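You operate a simulated robot arm through the tools that you are given. There is no shell and no other tool. Be economical: measure what you need, move in short steps, check, and stop when the job is done.

Carry out the task below with a simulated two-armed robot. There is one attempt and no reset: what you move stays moved.

JOB
Carry the grey radio to the white table, switch it on, tune to 3 and set volume max.

It is judged by the outcome, as a careful person would: the job done as asked, and still so three seconds after it is handed in. It fails if anything else is knocked over, pushed out of place, dropped, spilled or broken.

ROBOT AND FRAMES
Two 7-joint arms with two-finger parallel grippers on one trunk, on a base that drives. Base frame: it is fixed to the floor where the robot stands at the start and does not move with it; the origin is under the middle of the robot, x ahead of it, y to its left, z up; the surface under the hand at the start is at about z = 750. Units: mm, degrees, N and s.
The left shoulder is at the start at [50, 177, 1079], the right one opposite. With the tool pointing down near the work surface each hand reaches from about 220 to 700 mm from the robot's upright axis, wherever it stands, measured 20 degrees to its own side. Places, roughly: radio button [500, -100, 800]; top of the white table [600, 1300, 800]; tune knob [400, 0, 800]; volume knob [400, -200, 800]. Payload 3.43 kg a hand.
The TCP of each hand is the grasp point between the finger pads, 34 mm short of the fingertips. In the tool frame z runs along the fingers and y along their closing line. The gripper opens to 128 mm. The fingers are 24 mm wide and 12 mm thick; the gripper's body (48 by 130 mm) begins 96 mm behind the TCP.
Orientation is told as [roll, pitch, yaw] about the base's x, y, z axes, in that order, counted from this pose: with the fingers straight down and closing along the base's y, the tool's x points along the base's -x, its y along +y and its z along -z.

CONTROLS
- The arms move only by the tool drive_tool. It takes "left_plan", "right_plan" or both (then of equal length, played together; a hand with none holds still); each is a list of rows, each a list of 7 numbers: the shift along the tool's x, y, z in mm, then the turn, a rotation vector about the tool's x, y, z in degrees, then the closure, from 0 (fully open) to 1 (shut). In form: [[tx, ty, tz, wx, wy, wz, claw], ...]. A call has 1 to 20 rows; each row is the pose to reach, as a shift and turn from the pose commanded when the call began, along the tool's axes at that moment. Rows are played at 5 a second. More than 50 mm and 8.6 degrees between two rows, or a gripper value outside its range, and nothing of the call is played. A pose out of reach is approached as far as the arm can. The call stops where the force on the tool passes 40 N (or 10 N more than at its start, if that is more) or the arm is blocked; 0.2 s more then pass. The fingers move at their own pace (about 108 mm/s each) and stop on an object; they squeeze with about 44 N. The grip force told is the motor's: it shows also when the fingers shut on nothing. Time passes only in rows, and 0.2 s behind the last, so rows that repeat a pose let the fingers close. It gives the time, the measured TCP pose, the force on the tool (base axes), the opening and the grip force at its end, in the units of the frame above (readings bear some noise), with the torque about the TCP (base axes, N m) and any sound that the robot's microphone picked up, and new pictures: "show" is both (left out), scene, wrist or none (wrist: the cameras of the hands that moved).
- Cameras (640 x 400 px; columns grow to the right, rows downward): "scene" is now at [142.9, -29.1, 1237.2]; the picture's right is [-0.28, -0.96, 0.00], its down [-0.58, 0.17, -0.79] and it looks along [0.76, -0.22, -0.61] (base axes); focal length 253 px, centre (320, 200). "left" rides on the left gripper at [76, 11, -160] in its tool frame; the picture's right is [-0.15, 0.99, 0.00], its down [-0.88, -0.13, -0.46] and it looks along [-0.45, -0.07, 0.89] (tool axes); focal length 234 px, centre (320, 200). "right" rides on the right gripper at [76, -11, -160] in its tool frame; the picture's right is [0.15, 0.99, 0.00], its down [-0.88, 0.13, -0.46] and it looks along [-0.45, 0.07, 0.89] (tool axes); focal length 234 px, centre (320, 200). There is no depth. A picture from a camera that has moved, and an enlarged one, comes with that camera's place and axes in the base frame and with its lens. The place of the scene camera against the robot may be out by one fixed shift of up to 18 mm in any direction.
- move_column(by): slides the trunk up (or, below 0, down) by that many mm; the arms and the scene camera ride with it, the base frame stays. It gives what a move gives, with no picture.
- base_move(legs): drives the robot by 1 to 6 legs, each [ahead, turn to the left] in mm and degrees, along the robot's own axes; the way and the turn of a leg run together, so that a leg with both is an arc; at most 1500 mm and 180 degrees a leg. The arms and the cameras ride along, it lands a little off, and it stops where it bumps. It gives what a move gives, and a new picture of the scene camera.
- aim_head(pan, tilt): turns the head with the scene camera to pan (to the left, within 80 degrees either way) and tilt (down, from -29 to 69), counted from straight ahead of the robot. It gives what a move gives, and a new picture of the scene camera.
- enlarge(camera, box): a new picture of the part [left, top, right, bottom] of that camera's present view, enlarged. No time passes.
- finish_job(): hands the job in; it is judged then, once.

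Work in short steps. Places have to be worked out from the pictures, the camera data and where the tool is seen: move nearer, look again, correct. Check each grasp and each placing, and mend what went wrong. You have 120 turns and 260 pictures in all, those below and enlarged ones among them. Open the grippers and draw the arms clear of the work before you hand the job in, unless the task says otherwise; then end with one line.

The tools are called after "Request:" as name(argument=value, ...) on one line, values as JSON. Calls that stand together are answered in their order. drive_tool: Moves the arms, as the interface text tells. Its arguments: {"type":"object","properties":{"left_plan":{"type":"array","items":{"type":"array","items":{"type":"number"}}},"right_plan":{"type":"array","items":{"type":"array","items":{"type":"number"}}},"show":{"type":"string","enum":["both","scene","wrist","none"]}},"required":[]} The other tools are called the same way: move_column (by) slides the trunk up or down; base_move (legs) drives the base; aim_head (pan, tilt) turns the head that bears the scene camera; enlarge (camera, box) takes an enlarged picture of a part of a camera's view; finish_job () hands the job in.

At the start:

```text
t: 0.0
left_eef_pos: [429.6, 97.7, 1072.9]
left_tcp_rot: [0.0, -0.1, 0.0]
left_force: [1.1, -0.6, 0.3]
left_wrist_torque: [-0.01, 0.01, 0.0]
left_grip_width: 127.7
left_finger_force: 0.0
right_eef_pos: [491.1, -325.2, 1073.1]
right_tcp_rot: [-0.1, 0.0, -0.1]
right_force: [-0.5, 0.4, -0.3]
right_wrist_torque: [0.02, 0.0, -0.03]
right_grip_width: 128.1
right_finger_force: 0.1
trunk travel left (down, up): [-250.0, 151.0]
robot x, y, heading: [-0.8, -0.4, 0.0]
head pan, tilt: [-16.2, 37.4]
```

scene: 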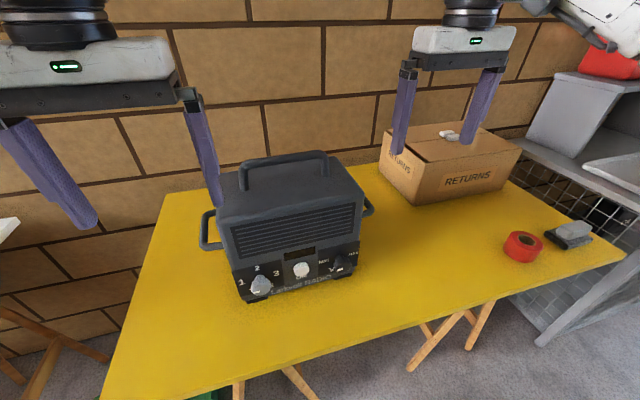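
right: 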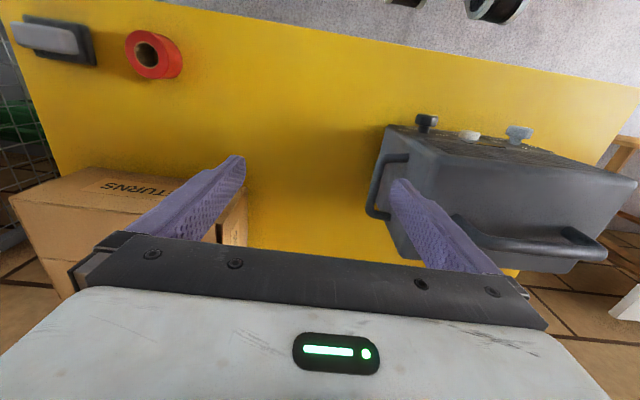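
left: 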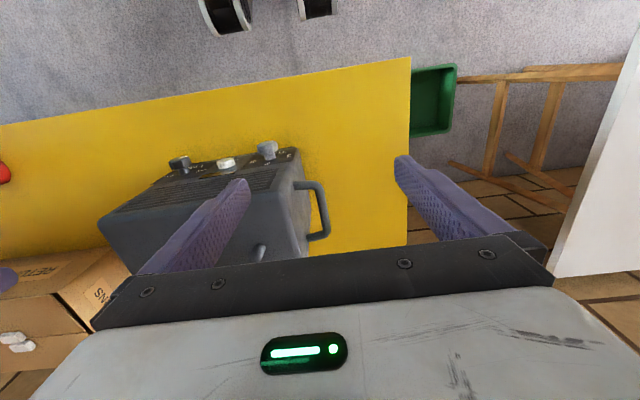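

The radio sits on the yellow table with its front panel facing the robot. I'll look closer at the panel and its handles, from the scene camera and the left wrist.

Request:
enlarge(camera="scene", box=[190, 140, 390, 310])

Request:
enlarge(camera="left", box=[90, 120, 350, 290])

Request:
aim_head(pan=60, tilt=30)

```text
2.35 times, centred on (290, 225) of scene
camera zoom: at [142.9, -29.1, 1237.2], right [-0.28, -0.96, 0.0], down [-0.58, 0.17, -0.79], along [0.76, -0.22, -0.61], focal length 595 px, centre (391, 141)
```

zoom: 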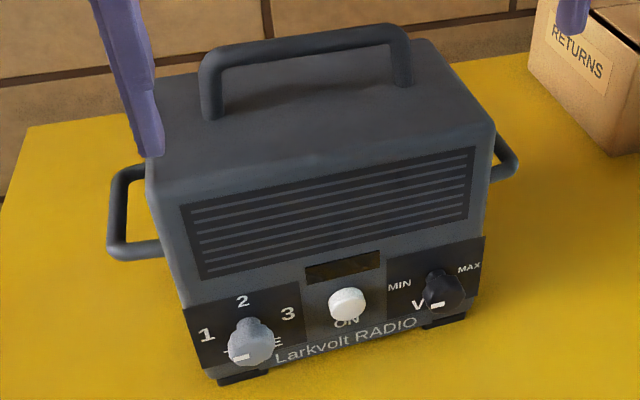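

```text
2.35 times, centred on (220, 205) of left
camera zoom: at [354.3, 107.9, 1233.1], right [0.15, 0.99, 0.0], down [0.88, -0.13, 0.46], along [0.45, -0.07, -0.89], focal length 551 px, centre (555, 188)
```

zoom: 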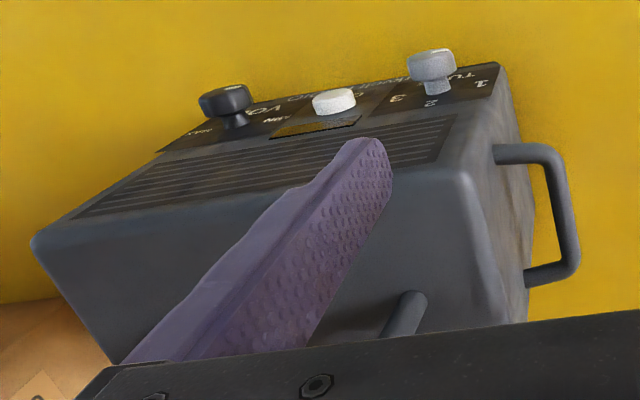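

```text
t: 1.5
left_eef_pos: [429.5, 97.2, 1073.0]
left_tcp_rot: [0.1, -0.1, 0.1]
left_force: [0.6, -0.8, 0.2]
left_wrist_torque: [0.0, 0.05, -0.04]
left_grip_width: 127.8
left_finger_force: 0.0
right_eef_pos: [491.3, -326.0, 1073.0]
right_tcp_rot: [0.0, 0.0, 0.0]
right_force: [-0.6, -0.6, 0.4]
right_wrist_torque: [-0.04, 0.0, -0.01]
right_grip_width: 128.0
right_finger_force: 0.0
trunk travel left (down, up): [-250.0, 151.0]
robot x, y, heading: [0.8, -3.9, 0.2]
head pan, tilt: [60.0, 30.0]
camera scene: at [105.0, 73.4, 1248.6], right [0.87, -0.5, 0.0], down [-0.25, -0.43, -0.87], along [0.43, 0.75, -0.5], focal length 253 px, centre (320, 200)
```

scene: 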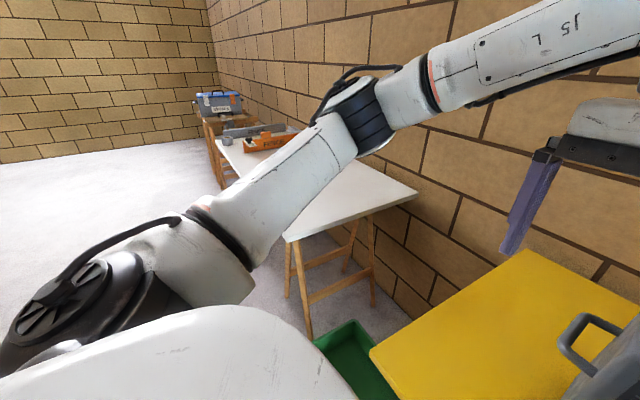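

The radio is roughly 240 x 140 x 220 mm, centred near (540, -78). Its side handles have horizontal bars along x, the left one near (540, 87, 900). I plan to lift with both hands on those handles, so I bring each hand above its handle, partly closed, and aim the head back at the radio.

Request:
aim_head(pan=-8, tilt=42)

Request:
drive_tool(left_plan=[[0, 0, 0, 0, 0, 0, 0.6], [-40, -3, 0, 0, 0, 0, 0.6], [-80, -6, 0, 0, 0, 0, 0.6], [-110, -8, 0, 0, 0, 0, 0.6], [-110, -8, 0, 0, 0, 0, 0.6]], right_plan=[[0, 0, 0, 0, 0, 0, 0.6], [-20, 30, 0, 0, 0, 0, 0.6], [-40, 60, 0, 0, 0, 0, 0.6], [-49, 80, 0, 0, 0, 0, 0.6], [-49, 80, 0, 0, 0, 0, 0.6]])

```text
t: 2.9
left_eef_pos: [429.2, 97.5, 1072.4]
left_tcp_rot: [0.0, 0.0, 0.0]
left_force: [0.1, 0.0, 1.4]
left_wrist_torque: [0.0, 0.03, -0.04]
left_grip_width: 127.9
left_finger_force: 0.0
right_eef_pos: [491.0, -325.7, 1072.1]
right_tcp_rot: [0.0, 0.0, 0.1]
right_force: [-0.9, -0.2, 0.3]
right_wrist_torque: [0.03, 0.01, -0.03]
right_grip_width: 127.9
right_finger_force: 0.0
trunk travel left (down, up): [-250.0, 151.0]
robot x, y, heading: [1.0, 5.3, -0.2]
head pan, tilt: [-8.0, 42.0]
camera scene: at [142.5, -16.5, 1230.3], right [-0.14, -0.99, 0.0], down [-0.66, 0.09, -0.74], along [0.74, -0.1, -0.67], focal length 253 px, centre (320, 200)
```

scene: 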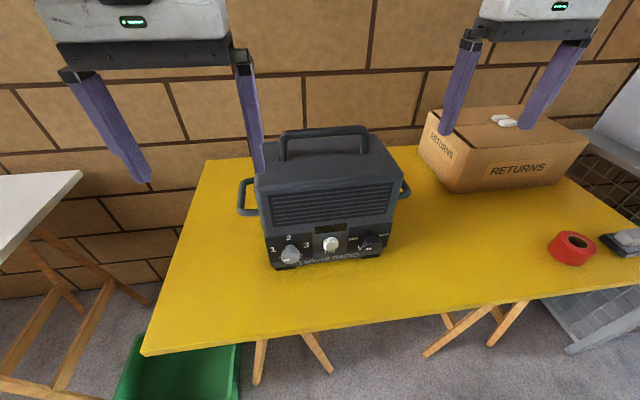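

```text
t: 4.1
left_eef_pos: [540.1, 88.0, 1074.6]
left_tcp_rot: [0.0, 0.0, 0.1]
left_force: [0.3, -0.1, -0.5]
left_wrist_torque: [0.03, 0.02, 0.01]
left_grip_width: 51.2
left_finger_force: 0.1
right_eef_pos: [539.1, -245.8, 1073.3]
right_tcp_rot: [0.0, 0.0, -0.1]
right_force: [-0.2, -0.2, -0.6]
right_wrist_torque: [0.03, -0.02, 0.02]
right_grip_width: 51.4
right_finger_force: 0.0
trunk travel left (down, up): [-250.0, 151.0]
robot x, y, heading: [-0.0, 0.6, 0.2]
head pan, tilt: [-8.0, 42.0]
camera scene: at [142.4, -16.5, 1230.3], right [-0.14, -0.99, 0.0], down [-0.66, 0.09, -0.74], along [0.74, -0.1, -0.67], focal length 253 px, centre (320, 200)
camera right: at [462.7, -257.3, 1233.3], right [-0.15, 0.99, 0.0], down [0.88, 0.13, 0.46], along [0.45, 0.07, -0.89], focal length 234 px, centre (320, 200)
camera left: at [464.8, 98.5, 1233.6], right [0.15, 0.99, 0.0], down [0.88, -0.13, 0.46], along [0.45, -0.07, -0.89], focal length 234 px, centre (320, 200)
```

scene: 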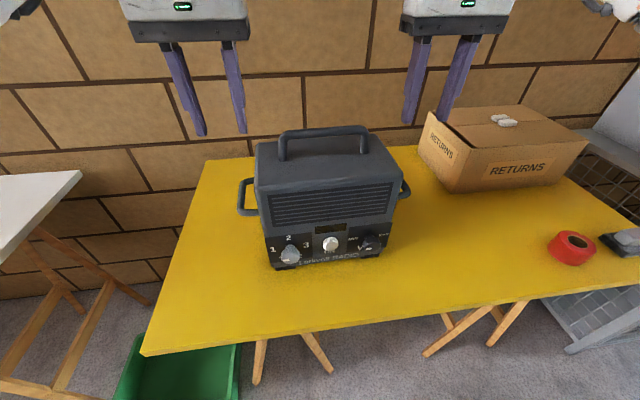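
right: 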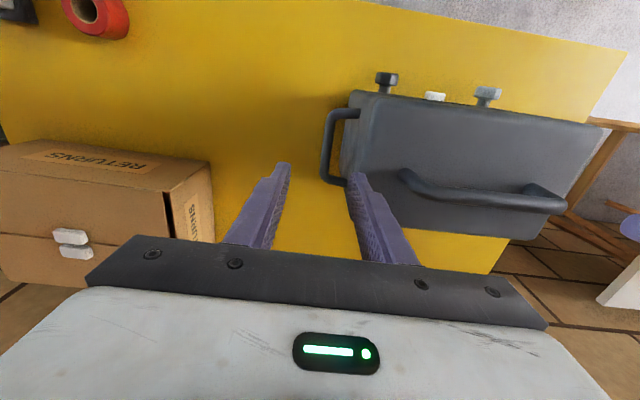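
left: 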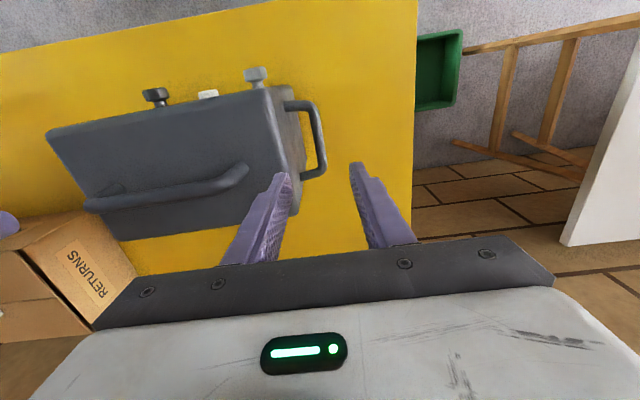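

Both hands are above the handles; I estimate the left bar at y≈84 and the right at y≈-236, both z≈900. I enlarge both wrist views to refine that.

Request:
enlarge(camera="left", box=[240, 60, 400, 260])

Request:
enlarge(camera="right", box=[250, 60, 410, 260])

Request:
enlarge(camera="scene", box=[220, 110, 420, 280])

```text
2.00 times, centred on (320, 160) of left
camera zoom: at [464.8, 98.5, 1233.6], right [0.15, 0.99, 0.0], down [0.88, -0.13, 0.46], along [0.45, -0.07, -0.89], focal length 468 px, centre (320, 280)
```

zoom: 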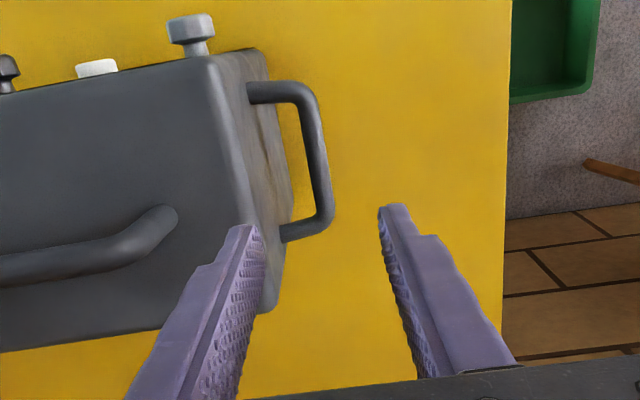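

```text
2.00 times, centred on (330, 160) of right
camera zoom: at [462.7, -257.3, 1233.3], right [-0.15, 0.99, 0.0], down [0.88, 0.13, 0.46], along [0.45, 0.07, -0.89], focal length 468 px, centre (300, 280)
```

zoom: 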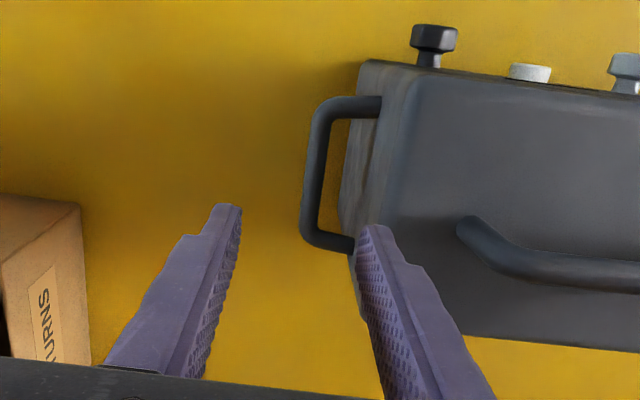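

```text
2.35 times, centred on (320, 195) of scene
camera zoom: at [142.4, -16.5, 1230.3], right [-0.14, -0.99, 0.0], down [-0.66, 0.09, -0.74], along [0.74, -0.1, -0.67], focal length 595 px, centre (320, 212)
```

zoom: 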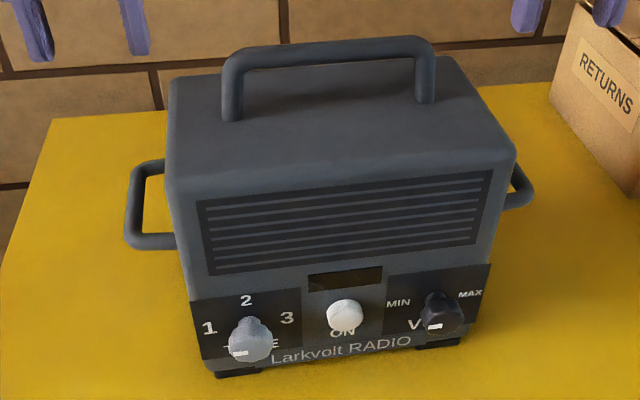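

Bars: left y≈84.5, right y≈-234, both about 14 mm thick with about 29 mm to the body. I narrow the openings to about 36 mm, align, and descend so the tips are just above the bars, then look.

Request:
drive_tool(left_plan=[[0, -2, 0, 0, 0, 0, 0.72], [0, -2, 40, 0, 0, 0, 0.72], [0, -2, 80, 0, 0, 0, 0.72], [0, -2, 112, 0, 0, 0, 0.72], [0, -2, 112, 0, 0, 0, 0.72]], right_plan=[[0, 10, 0, 0, 0, 0, 0.72], [0, 10, 40, 0, 0, 0, 0.72], [0, 10, 80, 0, 0, 0, 0.72], [0, 10, 112, 0, 0, 0, 0.72], [0, 10, 112, 0, 0, 0, 0.72]])

```text
t: 5.3
left_eef_pos: [540.0, 86.5, 962.3]
left_tcp_rot: [0.0, 0.0, 0.0]
left_force: [-0.2, 0.3, -0.2]
left_wrist_torque: [0.03, 0.0, 0.02]
left_grip_width: 36.0
left_finger_force: 0.0
right_eef_pos: [539.1, -235.6, 961.3]
right_tcp_rot: [0.0, 0.0, 0.0]
right_force: [0.4, 1.1, -0.2]
right_wrist_torque: [-0.04, -0.02, 0.02]
right_grip_width: 36.2
right_finger_force: 0.1
trunk travel left (down, up): [-250.0, 151.0]
robot x, y, heading: [3.3, -2.7, 0.1]
head pan, tilt: [-8.0, 42.0]
camera scene: at [142.4, -16.5, 1230.3], right [-0.14, -0.99, 0.0], down [-0.66, 0.09, -0.74], along [0.74, -0.1, -0.67], focal length 253 px, centre (320, 200)
camera right: at [462.6, -246.5, 1120.8], right [-0.15, 0.99, 0.0], down [0.88, 0.13, 0.46], along [0.45, 0.07, -0.89], focal length 234 px, centre (320, 200)
camera left: at [464.2, 97.4, 1121.0], right [0.15, 0.99, 0.0], down [0.88, -0.13, 0.46], along [0.45, -0.07, -0.89], focal length 234 px, centre (320, 200)
```

scene: 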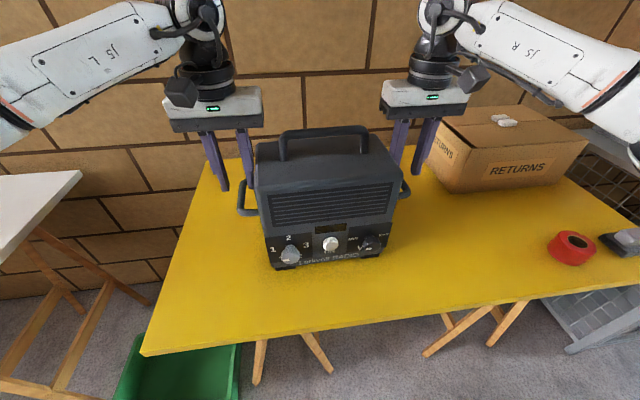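
right: 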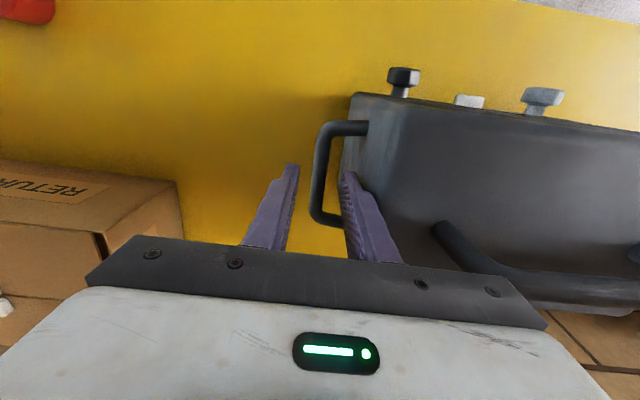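
left: 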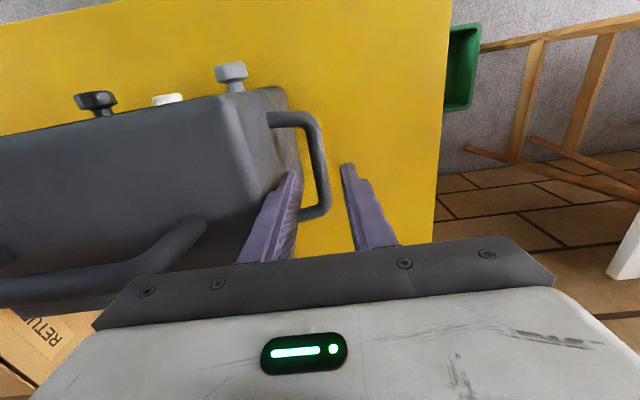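

The fingers straddle both bars as planned. I enlarge to check the bar height and clearance before descending.

Request:
enlarge(camera="left", box=[240, 80, 400, 260])

Request:
enlarge(camera="right", box=[250, 80, 410, 260])

Request:
enlarge(camera="scene", box=[190, 100, 450, 280])

```text
2.22 times, centred on (320, 170) of left
camera zoom: at [464.2, 97.4, 1121.0], right [0.15, 0.99, 0.0], down [0.88, -0.13, 0.46], along [0.45, -0.07, -0.89], focal length 520 px, centre (320, 267)
```

zoom: 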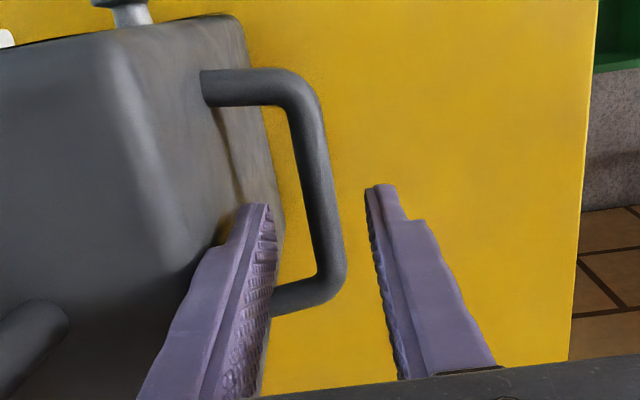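

```text
2.22 times, centred on (330, 170) of right
camera zoom: at [462.6, -246.5, 1120.8], right [-0.15, 0.99, 0.0], down [0.88, 0.13, 0.46], along [0.45, 0.07, -0.89], focal length 520 px, centre (298, 267)
```

zoom: 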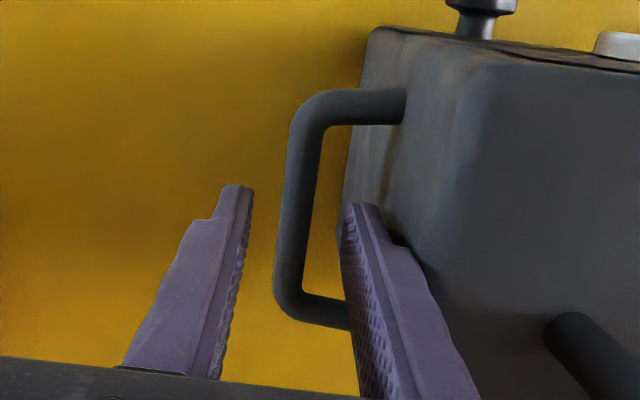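

```text
2.22 times, centred on (320, 190) of scene
camera zoom: at [142.4, -16.5, 1230.3], right [-0.14, -0.99, 0.0], down [-0.66, 0.09, -0.74], along [0.74, -0.1, -0.67], focal length 562 px, centre (320, 222)
```

zoom: 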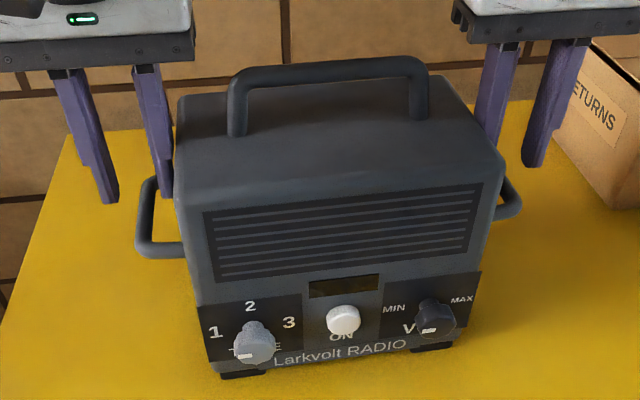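

The two-height comparison puts the bars at z≈905. I lower 58 mm, nudge each hand 2 mm inward and close on the bars.

Request:
drive_tool(left_plan=[[0, 0, 30, 0, 0, 0, 0.72], [0, 0, 58, 0, 0, 0, 0.72], [0, -1, 58, 0, 0, 0, 0.78], [0, -2, 58, 0, 0, 0, 1], [0, -2, 58, 0, 0, 0, 1], [0, -2, 58, 0, 0, 0, 1]], right_plan=[[0, 0, 30, 0, 0, 0, 0.72], [0, 0, 58, 0, 0, 0, 0.72], [0, 1, 58, 0, 0, 0, 0.78], [0, 2, 58, 0, 0, 0, 1], [0, 2, 58, 0, 0, 0, 1], [0, 2, 58, 0, 0, 0, 1]])

```text
t: 6.7
left_eef_pos: [539.3, 87.6, 901.9]
left_tcp_rot: [0.1, -0.1, 0.2]
left_force: [1.3, 8.1, 1.1]
left_wrist_torque: [-0.03, -0.19, 0.45]
left_grip_width: 13.1
left_finger_force: 44.0
right_eef_pos: [539.4, -233.9, 902.8]
right_tcp_rot: [-0.1, 0.0, 0.0]
right_force: [-0.9, -5.1, 0.3]
right_wrist_torque: [0.15, -0.47, 1.22]
right_grip_width: 14.5
right_finger_force: 44.5
trunk travel left (down, up): [-250.0, 151.0]
robot x, y, heading: [-0.3, 2.3, -0.1]
head pan, tilt: [-8.0, 42.0]
camera scene: at [142.4, -16.5, 1230.3], right [-0.14, -0.99, 0.0], down [-0.66, 0.09, -0.74], along [0.74, -0.1, -0.67], focal length 253 px, centre (320, 200)
camera right: at [463.6, -246.1, 1062.5], right [-0.15, 0.99, 0.0], down [0.88, 0.13, 0.46], along [0.45, 0.06, -0.89], focal length 234 px, centre (320, 200)
camera left: at [464.5, 96.2, 1062.5], right [0.14, 0.99, 0.0], down [0.88, -0.13, 0.46], along [0.45, -0.06, -0.89], focal length 234 px, centre (320, 200)
```

scene: 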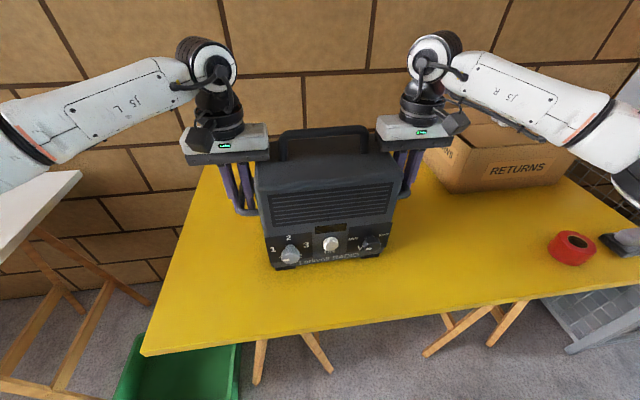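
right: 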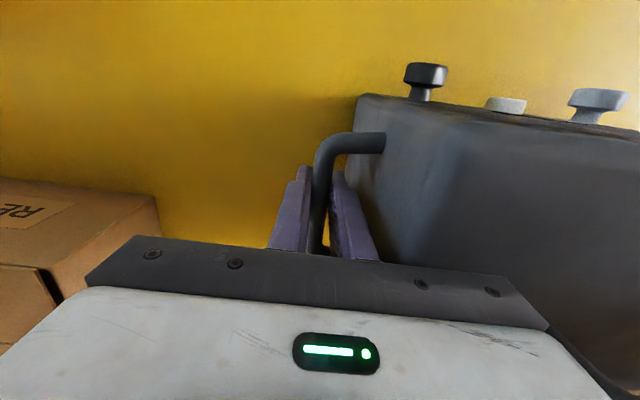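
left: 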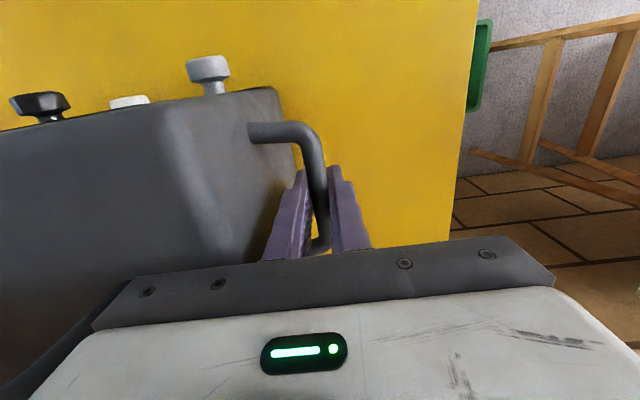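

Both hands hold the bars (13–14 mm, 44 N). I raise the trunk 30 mm to test the weight.

Request:
move_column(by=30)

```text
t: 7.4
left_eef_pos: [541.3, 84.9, 931.1]
left_tcp_rot: [0.1, 0.1, 0.0]
left_force: [5.0, 9.4, -7.8]
left_wrist_torque: [0.09, -0.01, 0.48]
left_grip_width: 13.6
left_finger_force: 43.9
right_eef_pos: [540.7, -235.6, 930.8]
right_tcp_rot: [-0.1, 0.1, 0.0]
right_force: [-4.2, -9.9, -7.6]
right_wrist_torque: [0.09, 0.05, 1.14]
right_grip_width: 14.5
right_finger_force: 44.1
trunk travel left (down, up): [-280.0, 121.0]
robot x, y, heading: [-0.7, -1.3, 0.2]
head pan, tilt: [-8.0, 42.0]
```

The radio weighs only about 1.6 kg, evenly shared. I raise 90 mm more and look behind and around for the driving path.

Request:
move_column(by=90)

Request:
aim_head(pan=70, tilt=25)

```text
t: 8.7
left_eef_pos: [540.2, 85.9, 1021.6]
left_tcp_rot: [0.1, 0.1, 0.1]
left_force: [5.8, 14.5, -6.4]
left_wrist_torque: [-0.2, -0.04, 0.49]
left_grip_width: 13.6
left_finger_force: 43.4
right_eef_pos: [540.7, -235.2, 1020.8]
right_tcp_rot: [-0.1, 0.2, 0.0]
right_force: [-5.3, -13.6, -7.4]
right_wrist_torque: [0.08, 0.04, 1.07]
right_grip_width: 14.3
right_finger_force: 43.7
trunk travel left (down, up): [-370.0, 31.0]
robot x, y, heading: [-1.6, -0.9, -0.1]
head pan, tilt: [-8.0, 42.0]
```

```text
t: 10.2
left_eef_pos: [541.2, 85.2, 1021.9]
left_tcp_rot: [0.1, 0.0, 0.1]
left_force: [4.3, 18.1, -7.5]
left_wrist_torque: [-0.12, 0.24, 0.45]
left_grip_width: 13.8
left_finger_force: 44.5
right_eef_pos: [539.5, -235.9, 1020.5]
right_tcp_rot: [-0.1, 0.1, -0.2]
right_force: [-5.2, -17.9, -7.2]
right_wrist_torque: [0.17, -0.23, 1.06]
right_grip_width: 14.3
right_finger_force: 43.8
trunk travel left (down, up): [-370.0, 31.0]
robot x, y, heading: [3.5, -1.0, -0.2]
head pan, tilt: [70.0, 25.0]
camera scene: at [92.7, 81.5, 1376.4], right [0.94, -0.34, 0.0], down [-0.15, -0.4, -0.91], along [0.31, 0.85, -0.42], focal length 253 px, centre (320, 200)
```

scene: 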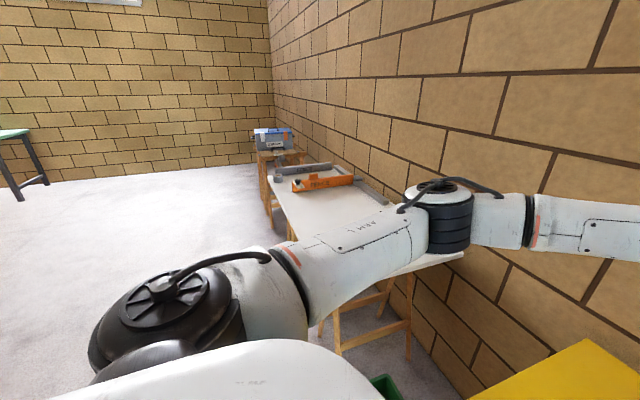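

The path to the left is clear, and the near part of the white table (y 600–1050) is empty. The side force is creeping up because the hands are commanded about 3 mm too close. I relax that first.

Request:
drive_tool(left_plan=[[0, 1.5, 0, 0, 0, 0, 1], [0, 1.5, 0, 0, 0, 0, 1]], right_plan=[[0, -1.5, 0, 0, 0, 0, 1], [0, -1.5, 0, 0, 0, 0, 1]], show="none")

```text
t: 10.8
left_eef_pos: [538.7, 85.2, 1021.8]
left_tcp_rot: [-0.2, 0.0, -0.1]
left_force: [5.6, 9.0, -7.7]
left_wrist_torque: [0.1, -0.12, 0.72]
left_grip_width: 13.5
left_finger_force: 44.2
right_eef_pos: [540.1, -234.9, 1022.3]
right_tcp_rot: [0.0, 0.1, 0.1]
right_force: [-6.2, -9.2, -6.5]
right_wrist_torque: [0.12, 0.12, 1.03]
right_grip_width: 14.2
right_finger_force: 43.9
trunk travel left (down, up): [-370.0, 31.0]
robot x, y, heading: [-0.5, 2.5, 0.2]
head pan, tilt: [70.0, 25.0]
```

The force has dropped. I back off 300 mm and turn left 90 degrees.

Request:
base_move(legs=[[-300, 0], [0, 45], [0, 45]])

Request:
aim_head(pan=-15, tilt=30)

```text
t: 17.0
left_eef_pos: [-388.7, 540.6, 1020.8]
left_tcp_rot: [-0.2, 0.0, 89.6]
left_force: [15.7, 5.4, -8.0]
left_wrist_torque: [-0.03, 0.16, 0.52]
left_grip_width: 13.6
left_finger_force: 43.5
right_eef_pos: [-68.6, 538.4, 1021.7]
right_tcp_rot: [0.1, 0.3, 89.7]
right_force: [-16.1, -5.5, -7.4]
right_wrist_torque: [0.05, -0.13, 1.12]
right_grip_width: 14.3
right_finger_force: 44.3
trunk travel left (down, up): [-370.0, 31.0]
robot x, y, heading: [-308.5, 2.8, 89.7]
head pan, tilt: [70.0, 25.0]
camera scene: at [-402.2, 98.1, 1376.4], right [0.35, 0.94, 0.0], down [0.4, -0.15, -0.91], along [-0.85, 0.31, -0.42], focal length 253 px, centre (320, 200)
```

scene: 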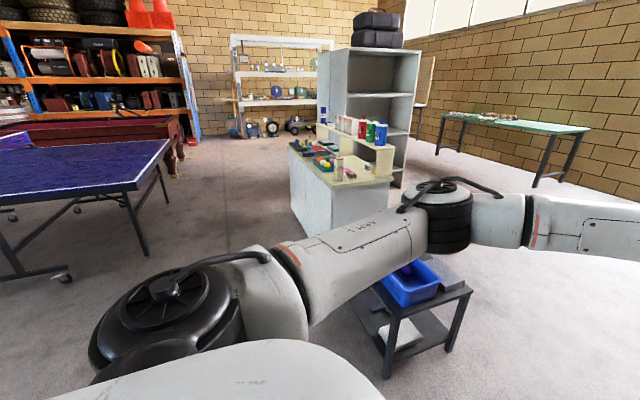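

```text
t: 18.6
left_eef_pos: [-389.3, 541.2, 1021.9]
left_tcp_rot: [-0.2, -0.1, 89.8]
left_force: [1.3, 4.8, -7.9]
left_wrist_torque: [0.19, 0.03, 0.5]
left_grip_width: 13.5
left_finger_force: 44.4
right_eef_pos: [-68.3, 538.2, 1021.6]
right_tcp_rot: [0.1, 0.3, 89.9]
right_force: [-1.5, -4.7, -7.2]
right_wrist_torque: [-0.12, -0.04, 1.13]
right_grip_width: 14.3
right_finger_force: 43.7
trunk travel left (down, up): [-370.0, 31.0]
robot x, y, heading: [-305.5, -4.6, 89.7]
head pan, tilt: [-15.0, 30.0]
camera scene: at [-291.6, 153.4, 1368.4], right [0.96, -0.26, 0.0], down [-0.13, -0.48, -0.87], along [0.23, 0.83, -0.5], focal length 253 px, centre (320, 200)
```

scene: 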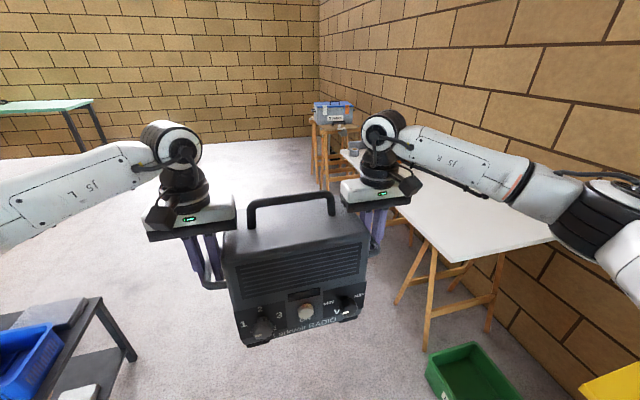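

The hands are stable. A trolley stands to the left but well below the arms. The white table's height is uncertain (my two rays disagree with 800), so I drive 500 mm ahead and look again.

Request:
base_move(legs=[[500, 0]])

Request:
aim_head(pan=-60, tilt=40)

```text
t: 21.5
left_eef_pos: [-378.0, 1048.6, 1021.7]
left_tcp_rot: [-0.2, -0.1, 89.2]
left_force: [1.5, 5.3, -8.1]
left_wrist_torque: [-0.14, 0.02, 0.46]
left_grip_width: 13.3
left_finger_force: 44.1
right_eef_pos: [-58.2, 1044.2, 1019.6]
right_tcp_rot: [0.1, 0.3, 89.3]
right_force: [-1.6, -4.9, -6.9]
right_wrist_torque: [0.13, 0.04, 1.12]
right_grip_width: 14.6
right_finger_force: 44.4
trunk travel left (down, up): [-370.0, 31.0]
robot x, y, heading: [-302.1, 507.0, 89.1]
head pan, tilt: [-15.0, 30.0]
camera scene: at [-285.1, 661.6, 1368.3], right [0.96, -0.27, 0.0], down [-0.14, -0.48, -0.87], along [0.24, 0.83, -0.5], focal length 253 px, centre (320, 200)
```

scene: 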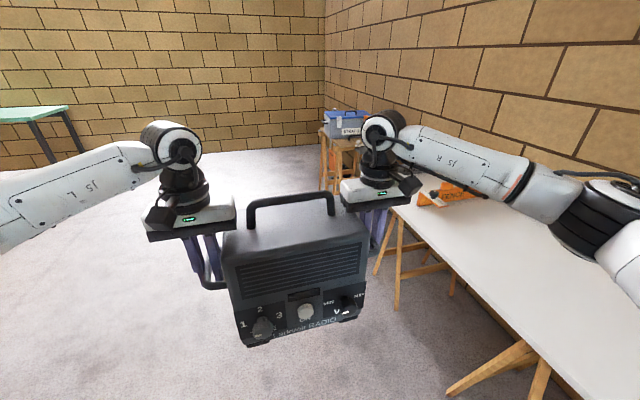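

```text
t: 22.7
left_eef_pos: [-378.8, 1049.2, 1020.7]
left_tcp_rot: [-0.2, -0.1, 89.2]
left_force: [0.6, 4.6, -7.7]
left_wrist_torque: [-0.06, 0.09, 0.34]
left_grip_width: 13.7
left_finger_force: 44.0
right_eef_pos: [-57.7, 1044.4, 1021.6]
right_tcp_rot: [0.1, 0.2, 89.2]
right_force: [0.1, -5.2, -6.4]
right_wrist_torque: [0.02, 0.01, 1.18]
right_grip_width: 14.2
right_finger_force: 44.0
trunk travel left (down, up): [-370.0, 31.0]
robot x, y, heading: [-299.6, 506.0, 89.3]
head pan, tilt: [-60.0, 40.0]
camera scene: at [-235.6, 615.7, 1353.1], right [0.49, -0.87, 0.0], down [-0.56, -0.31, -0.77], along [0.67, 0.37, -0.64], focal length 253 px, centre (320, 200)
```

scene: 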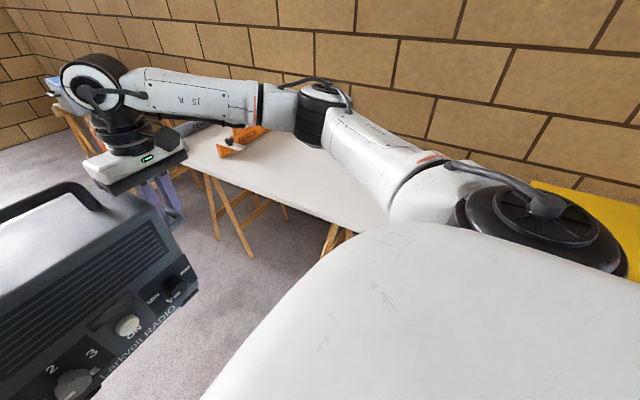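

The table top is probably around z 750 with its near edge at x≈300–340; I'll find the height by contact. I drive on 420 mm, turn right 90 degrees, and look down at the table.

Request:
base_move(legs=[[420, 0], [0, -45], [0, -44]])

Request:
aim_head(pan=30, tilt=40)

Request:
aim_head(pan=-35, tilt=45)

```text
t: 29.3
left_eef_pos: [246.0, 1018.6, 1021.3]
left_tcp_rot: [-0.1, 0.1, 0.7]
left_force: [5.1, -0.7, -6.1]
left_wrist_torque: [0.0, 0.01, 0.42]
left_grip_width: 13.6
left_finger_force: 44.1
right_eef_pos: [247.6, 697.3, 1020.0]
right_tcp_rot: [0.1, 0.2, 0.8]
right_force: [-4.7, 0.8, -7.2]
right_wrist_torque: [-0.02, -0.05, 1.08]
right_grip_width: 14.3
right_finger_force: 43.4
trunk travel left (down, up): [-370.0, 31.0]
robot x, y, heading: [-299.0, 924.8, 0.7]
head pan, tilt: [-60.0, 40.0]
camera scene: at [-190.6, 849.0, 1353.0], right [-0.86, -0.51, 0.0], down [-0.33, 0.55, -0.77], along [0.39, -0.66, -0.64], focal length 253 px, centre (320, 200)
```

scene: 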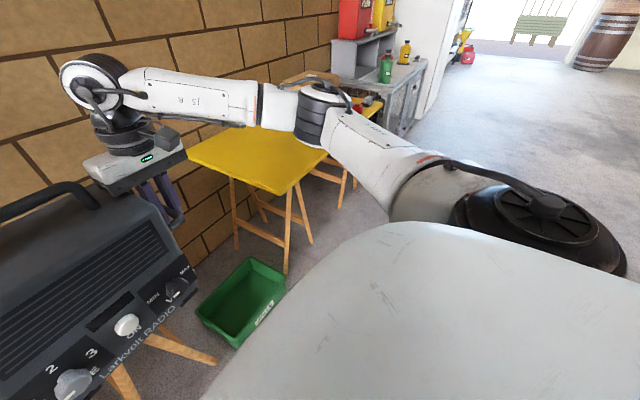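

```text
t: 31.0
left_eef_pos: [245.5, 1019.2, 1021.8]
left_tcp_rot: [-0.2, 0.0, 0.7]
left_force: [5.1, -0.5, -7.6]
left_wrist_torque: [0.03, -0.13, 0.38]
left_grip_width: 13.7
left_finger_force: 43.5
right_eef_pos: [248.0, 697.1, 1020.5]
right_tcp_rot: [-0.1, 0.2, 0.9]
right_force: [-4.2, 0.5, -7.5]
right_wrist_torque: [0.0, 0.13, 1.09]
right_grip_width: 14.1
right_finger_force: 44.2
trunk travel left (down, up): [-370.0, 31.0]
robot x, y, heading: [-293.9, 924.8, 0.5]
head pan, tilt: [30.0, 40.0]
camera scene: at [-160.7, 965.8, 1353.0], right [0.51, -0.86, 0.0], down [-0.55, -0.33, -0.77], along [0.66, 0.39, -0.64], focal length 253 px, centre (320, 200)
```

scene: 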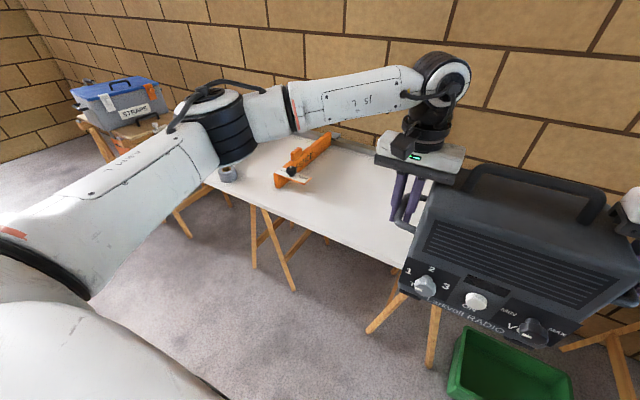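

```text
t: 32.3
left_eef_pos: [244.8, 1018.2, 1020.9]
left_tcp_rot: [-0.1, -0.1, 0.6]
left_force: [5.1, -0.6, -7.7]
left_wrist_torque: [-0.02, -0.07, 0.36]
left_grip_width: 13.3
left_finger_force: 44.0
right_eef_pos: [247.5, 697.7, 1021.6]
right_tcp_rot: [0.0, 0.2, 0.8]
right_force: [-5.2, 0.8, -7.4]
right_wrist_torque: [-0.04, 0.13, 1.1]
right_grip_width: 14.3
right_finger_force: 43.5
trunk travel left (down, up): [-370.0, 31.0]
robot x, y, heading: [-294.1, 927.0, 0.8]
head pan, tilt: [-35.0, 45.0]
camera scene: at [-166.7, 876.7, 1345.8], right [-0.56, -0.83, 0.0], down [-0.58, 0.4, -0.71], along [0.58, -0.4, -0.71], focal length 253 px, centre (320, 200)
```

scene: 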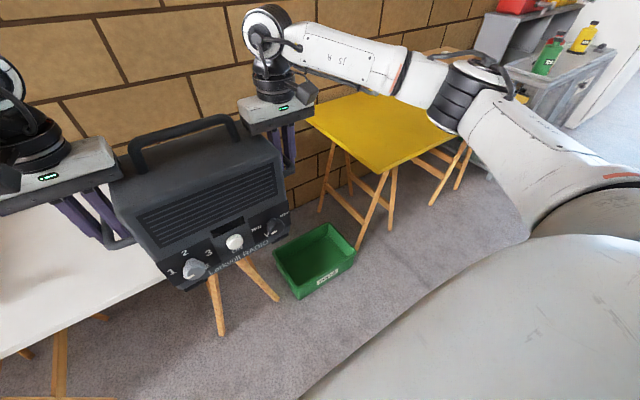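

Near edge is at x≈320 (for z 750), right end near y≈660, and the first object on the table near y≈1500. I shift about 100 mm left while approaching, so the radio lands around (510, 960).

Request:
base_move(legs=[[0, 20], [285, 0], [0, -20.7]])

Request:
aim_head(pan=0, tilt=55)

```text
t: 36.5
left_eef_pos: [513.9, 1113.6, 1021.4]
left_tcp_rot: [-0.2, 0.0, 0.2]
left_force: [4.2, -0.9, -8.3]
left_wrist_torque: [-0.05, -0.01, 0.34]
left_grip_width: 13.7
left_finger_force: 44.2
right_eef_pos: [514.2, 794.6, 1019.2]
right_tcp_rot: [0.1, 0.2, 0.4]
right_force: [-4.8, 0.0, -6.7]
right_wrist_torque: [-0.02, -0.01, 1.11]
right_grip_width: 14.0
right_finger_force: 44.4
trunk travel left (down, up): [-370.0, 31.0]
robot x, y, heading: [-24.6, 1024.3, 0.3]
head pan, tilt: [-35.0, 45.0]
camera scene: at [101.1, 975.3, 1345.8], right [-0.57, -0.82, 0.0], down [-0.58, 0.4, -0.71], along [0.58, -0.4, -0.71], focal length 253 px, centre (320, 200)
```

scene: 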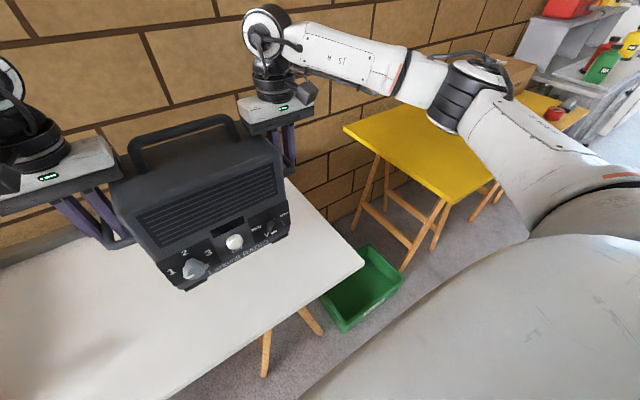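

```text
t: 37.5
left_eef_pos: [513.3, 1115.3, 1021.4]
left_tcp_rot: [-0.1, 0.0, 0.3]
left_force: [3.8, -0.3, -7.3]
left_wrist_torque: [0.12, 0.07, 0.13]
left_grip_width: 13.5
left_finger_force: 44.2
right_eef_pos: [512.8, 794.0, 1020.0]
right_tcp_rot: [0.0, 0.3, 0.4]
right_force: [-4.7, 0.6, -6.7]
right_wrist_torque: [0.06, -0.09, 1.19]
right_grip_width: 14.3
right_finger_force: 44.6
trunk travel left (down, up): [-370.0, 31.0]
robot x, y, heading: [-29.8, 1024.7, 0.2]
head pan, tilt: [0.0, 55.0]
camera scene: at [106.5, 1022.6, 1332.4], right [0.0, -1.0, 0.0], down [-0.82, 0.0, -0.57], along [0.57, 0.0, -0.82], focal length 253 px, centre (320, 200)
```

scene: 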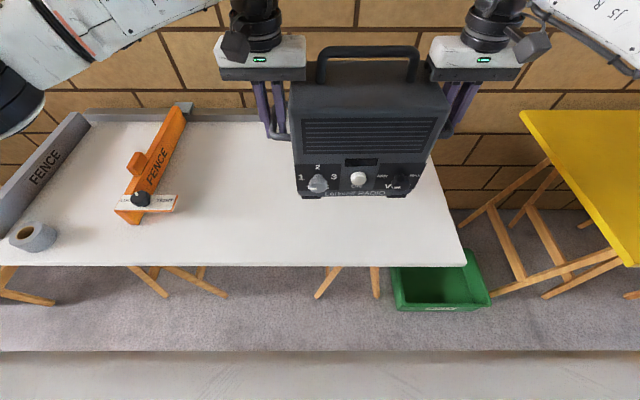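

The radio hangs over the empty near part of the table, 110 mm behind the edge. Low horizontal knob access is easier with the radio nearer the edge, so I back up 45 mm. Then I lower the trunk 100 mm.

Request:
base_move(legs=[[-45, 0]])

Request:
move_column(by=-100)

Request:
enlarge(camera="scene", box=[200, 60, 520, 280])

```text
t: 38.4
left_eef_pos: [468.1, 1114.0, 1023.4]
left_tcp_rot: [-0.2, -0.1, 0.3]
left_force: [2.9, -1.1, -6.9]
left_wrist_torque: [-0.09, -0.13, 0.23]
left_grip_width: 13.1
left_finger_force: 43.5
right_eef_pos: [467.8, 794.4, 1021.0]
right_tcp_rot: [-0.1, 0.2, 0.4]
right_force: [-4.0, 0.1, -6.7]
right_wrist_torque: [-0.07, 0.12, 1.05]
right_grip_width: 14.2
right_finger_force: 44.4
trunk travel left (down, up): [-370.0, 31.0]
robot x, y, heading: [-72.5, 1027.6, -0.0]
head pan, tilt: [0.0, 55.0]
camera scene: at [59.7, 1022.5, 1332.5], right [0.0, -1.0, 0.0], down [-0.82, 0.0, -0.57], along [0.57, 0.0, -0.82], focal length 253 px, centre (320, 200)
```

scene: 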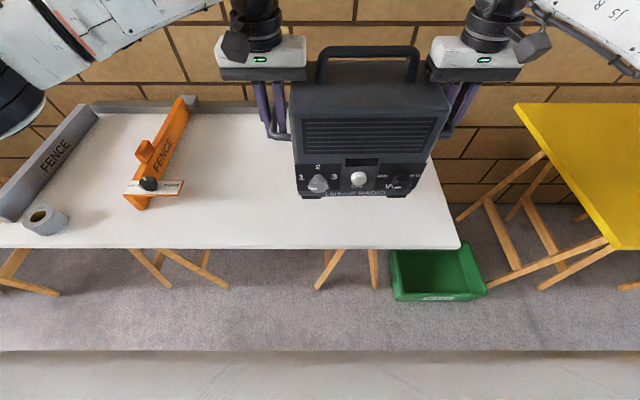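

```text
t: 39.7
left_eef_pos: [467.5, 1114.1, 921.6]
left_tcp_rot: [-0.1, -0.1, 0.3]
left_force: [4.7, 0.1, -7.6]
left_wrist_torque: [0.05, -0.13, 0.1]
left_grip_width: 13.4
left_finger_force: 44.0
right_eef_pos: [467.8, 793.5, 919.3]
right_tcp_rot: [0.0, 0.3, 0.4]
right_force: [-4.2, 0.1, -6.9]
right_wrist_torque: [-0.01, 0.06, 1.14]
right_grip_width: 14.3
right_finger_force: 44.2
trunk travel left (down, up): [-270.0, 131.0]
robot x, y, heading: [-75.6, 1027.1, 0.2]
head pan, tilt: [0.0, 55.0]
```

```text
1.82 times, centred on (360, 170) of scene
camera zoom: at [60.5, 1022.5, 1232.4], right [0.0, -1.0, 0.0], down [-0.82, 0.0, -0.57], along [0.57, 0.0, -0.82], focal length 460 px, centre (247, 254)
```

zoom: 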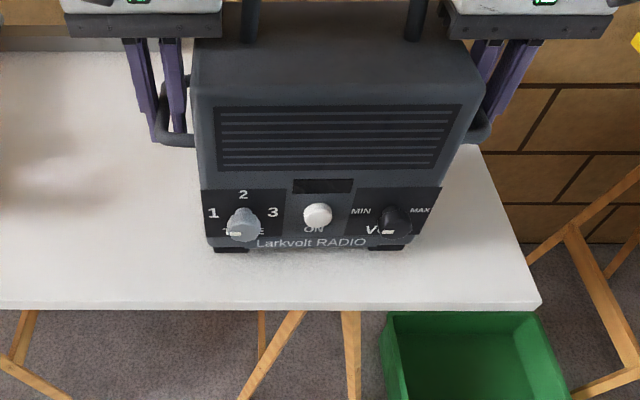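

Still held fine. I lower gently in 4 mm steps, 24 mm, watching the forces.

Request:
drive_tool(left_plan=[[0, 0, 4, 0, 0, 0, 1], [0, 0, 8, 0, 0, 0, 1], [0, 0, 12, 0, 0, 0, 1], [0, 0, 16, 0, 0, 0, 1], [0, 0, 20, 0, 0, 0, 1]], right_plan=[[0, 0, 4, 0, 0, 0, 1], [0, 0, 8, 0, 0, 0, 1], [0, 0, 12, 0, 0, 0, 1], [0, 0, 16, 0, 0, 0, 1], [0, 0, 20, 0, 0, 0, 1]], show="scene")

```text
t: 40.9
left_eef_pos: [467.4, 1114.9, 902.6]
left_tcp_rot: [-0.2, -0.2, 0.3]
left_force: [3.6, 2.5, -3.4]
left_wrist_torque: [-0.3, -0.15, 0.11]
left_grip_width: 13.6
left_finger_force: 43.9
right_eef_pos: [468.3, 794.2, 903.0]
right_tcp_rot: [-0.1, 0.2, 0.4]
right_force: [-4.1, -2.2, 1.9]
right_wrist_torque: [-0.25, 0.92, 1.08]
right_grip_width: 14.3
right_finger_force: 43.9
trunk travel left (down, up): [-270.0, 131.0]
robot x, y, heading: [-70.2, 1026.3, 0.1]
head pan, tilt: [0.0, 55.0]
camera scene: at [59.9, 1023.0, 1232.8], right [0.0, -1.0, 0.0], down [-0.82, 0.0, -0.57], along [0.57, 0.0, -0.82], focal length 253 px, centre (320, 200)
```

scene: 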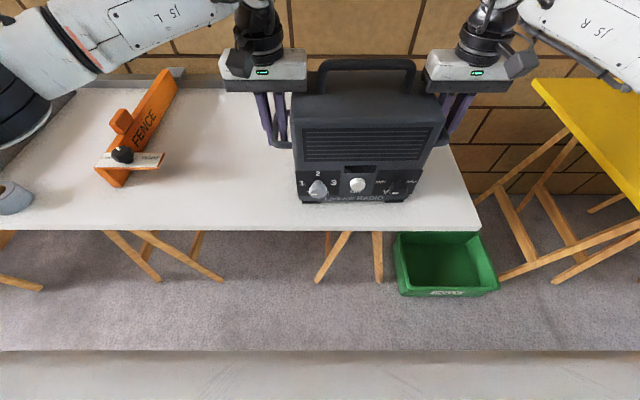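

The table has started to take the weight (TCP z≈902, the same as at pick-up, so the top is about 750). I settle 1.5 mm more and check.

Request:
drive_tool(left_plan=[[0, 0, 2, 0, 0, 0, 1], [0, 0, 2, 0, 0, 0, 1]], right_plan=[[0, 0, 1, 0, 0, 0, 1], [0, 0, 1, 0, 0, 0, 1]], show="none")

```text
t: 41.5
left_eef_pos: [467.0, 1115.5, 902.3]
left_tcp_rot: [-0.2, -0.3, 0.3]
left_force: [10.0, 4.1, 9.7]
left_wrist_torque: [-0.04, 1.12, -0.04]
left_grip_width: 13.2
left_finger_force: 44.2
right_eef_pos: [466.3, 793.9, 901.9]
right_tcp_rot: [0.0, -0.1, 0.4]
right_force: [-3.2, -3.3, 9.7]
right_wrist_torque: [-0.06, 0.38, 1.11]
right_grip_width: 13.9
right_finger_force: 44.4
trunk travel left (down, up): [-270.0, 131.0]
robot x, y, heading: [-74.1, 1028.3, 0.4]
head pan, tilt: [0.0, 55.0]
```

The weight is on the table. The left hand keeps holding its handle to steady the radio. The right hand opens slightly, rises off its bar, moves out to the right and back.

Request:
drive_tool(right_plan=[[0, 0, 0, 0, 0, 0, 0.72], [0, 0, 0, 0, 0, 0, 0.72], [0, 0, -35, 0, 0, 0, 0.72], [0, 0, -75, 0, 0, 0, 0.72], [0, -40, -75, 0, 0, 0, 0.72], [30, -75, -75, 0, 0, 0, 0.72], [70, -90, -75, 0, 0, 0, 0.72]])

```text
t: 43.1
left_eef_pos: [468.6, 1115.4, 901.9]
left_tcp_rot: [-0.1, -0.4, 0.4]
left_force: [9.7, 8.0, 23.2]
left_wrist_torque: [0.05, -0.5, 0.21]
left_grip_width: 13.6
left_finger_force: 44.4
right_eef_pos: [397.5, 701.3, 976.9]
right_tcp_rot: [0.0, 0.2, 0.4]
right_force: [0.1, -0.3, -0.7]
right_wrist_torque: [0.01, 0.06, 0.02]
right_grip_width: 35.9
right_finger_force: 0.1
trunk travel left (down, up): [-270.0, 131.0]
robot x, y, heading: [-71.2, 1026.6, 0.3]
head pan, tilt: [0.0, 55.0]
camera scene: at [58.9, 1023.0, 1232.7], right [0.0, -1.0, 0.0], down [-0.82, 0.0, -0.57], along [0.57, 0.0, -0.82], focal length 253 px, centre (320, 200)
camera right: at [322.1, 689.6, 1137.3], right [-0.15, 0.99, 0.0], down [0.88, 0.14, 0.45], along [0.45, 0.07, -0.89], focal length 234 px, centre (320, 200)
```

scene: 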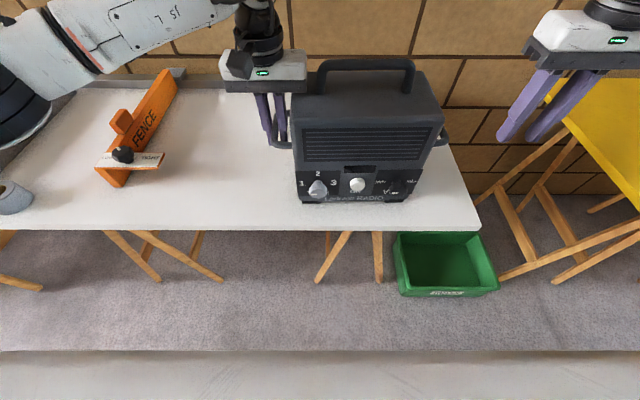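
right: 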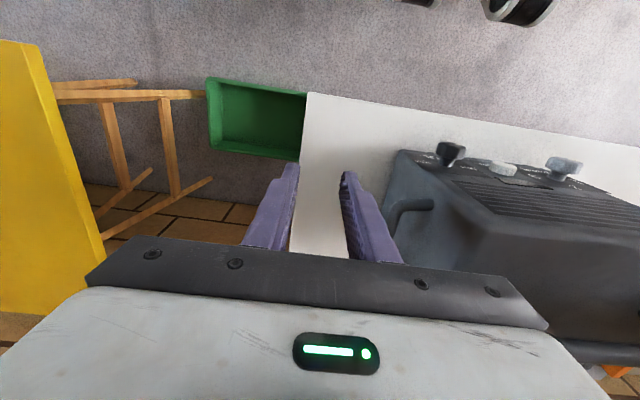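

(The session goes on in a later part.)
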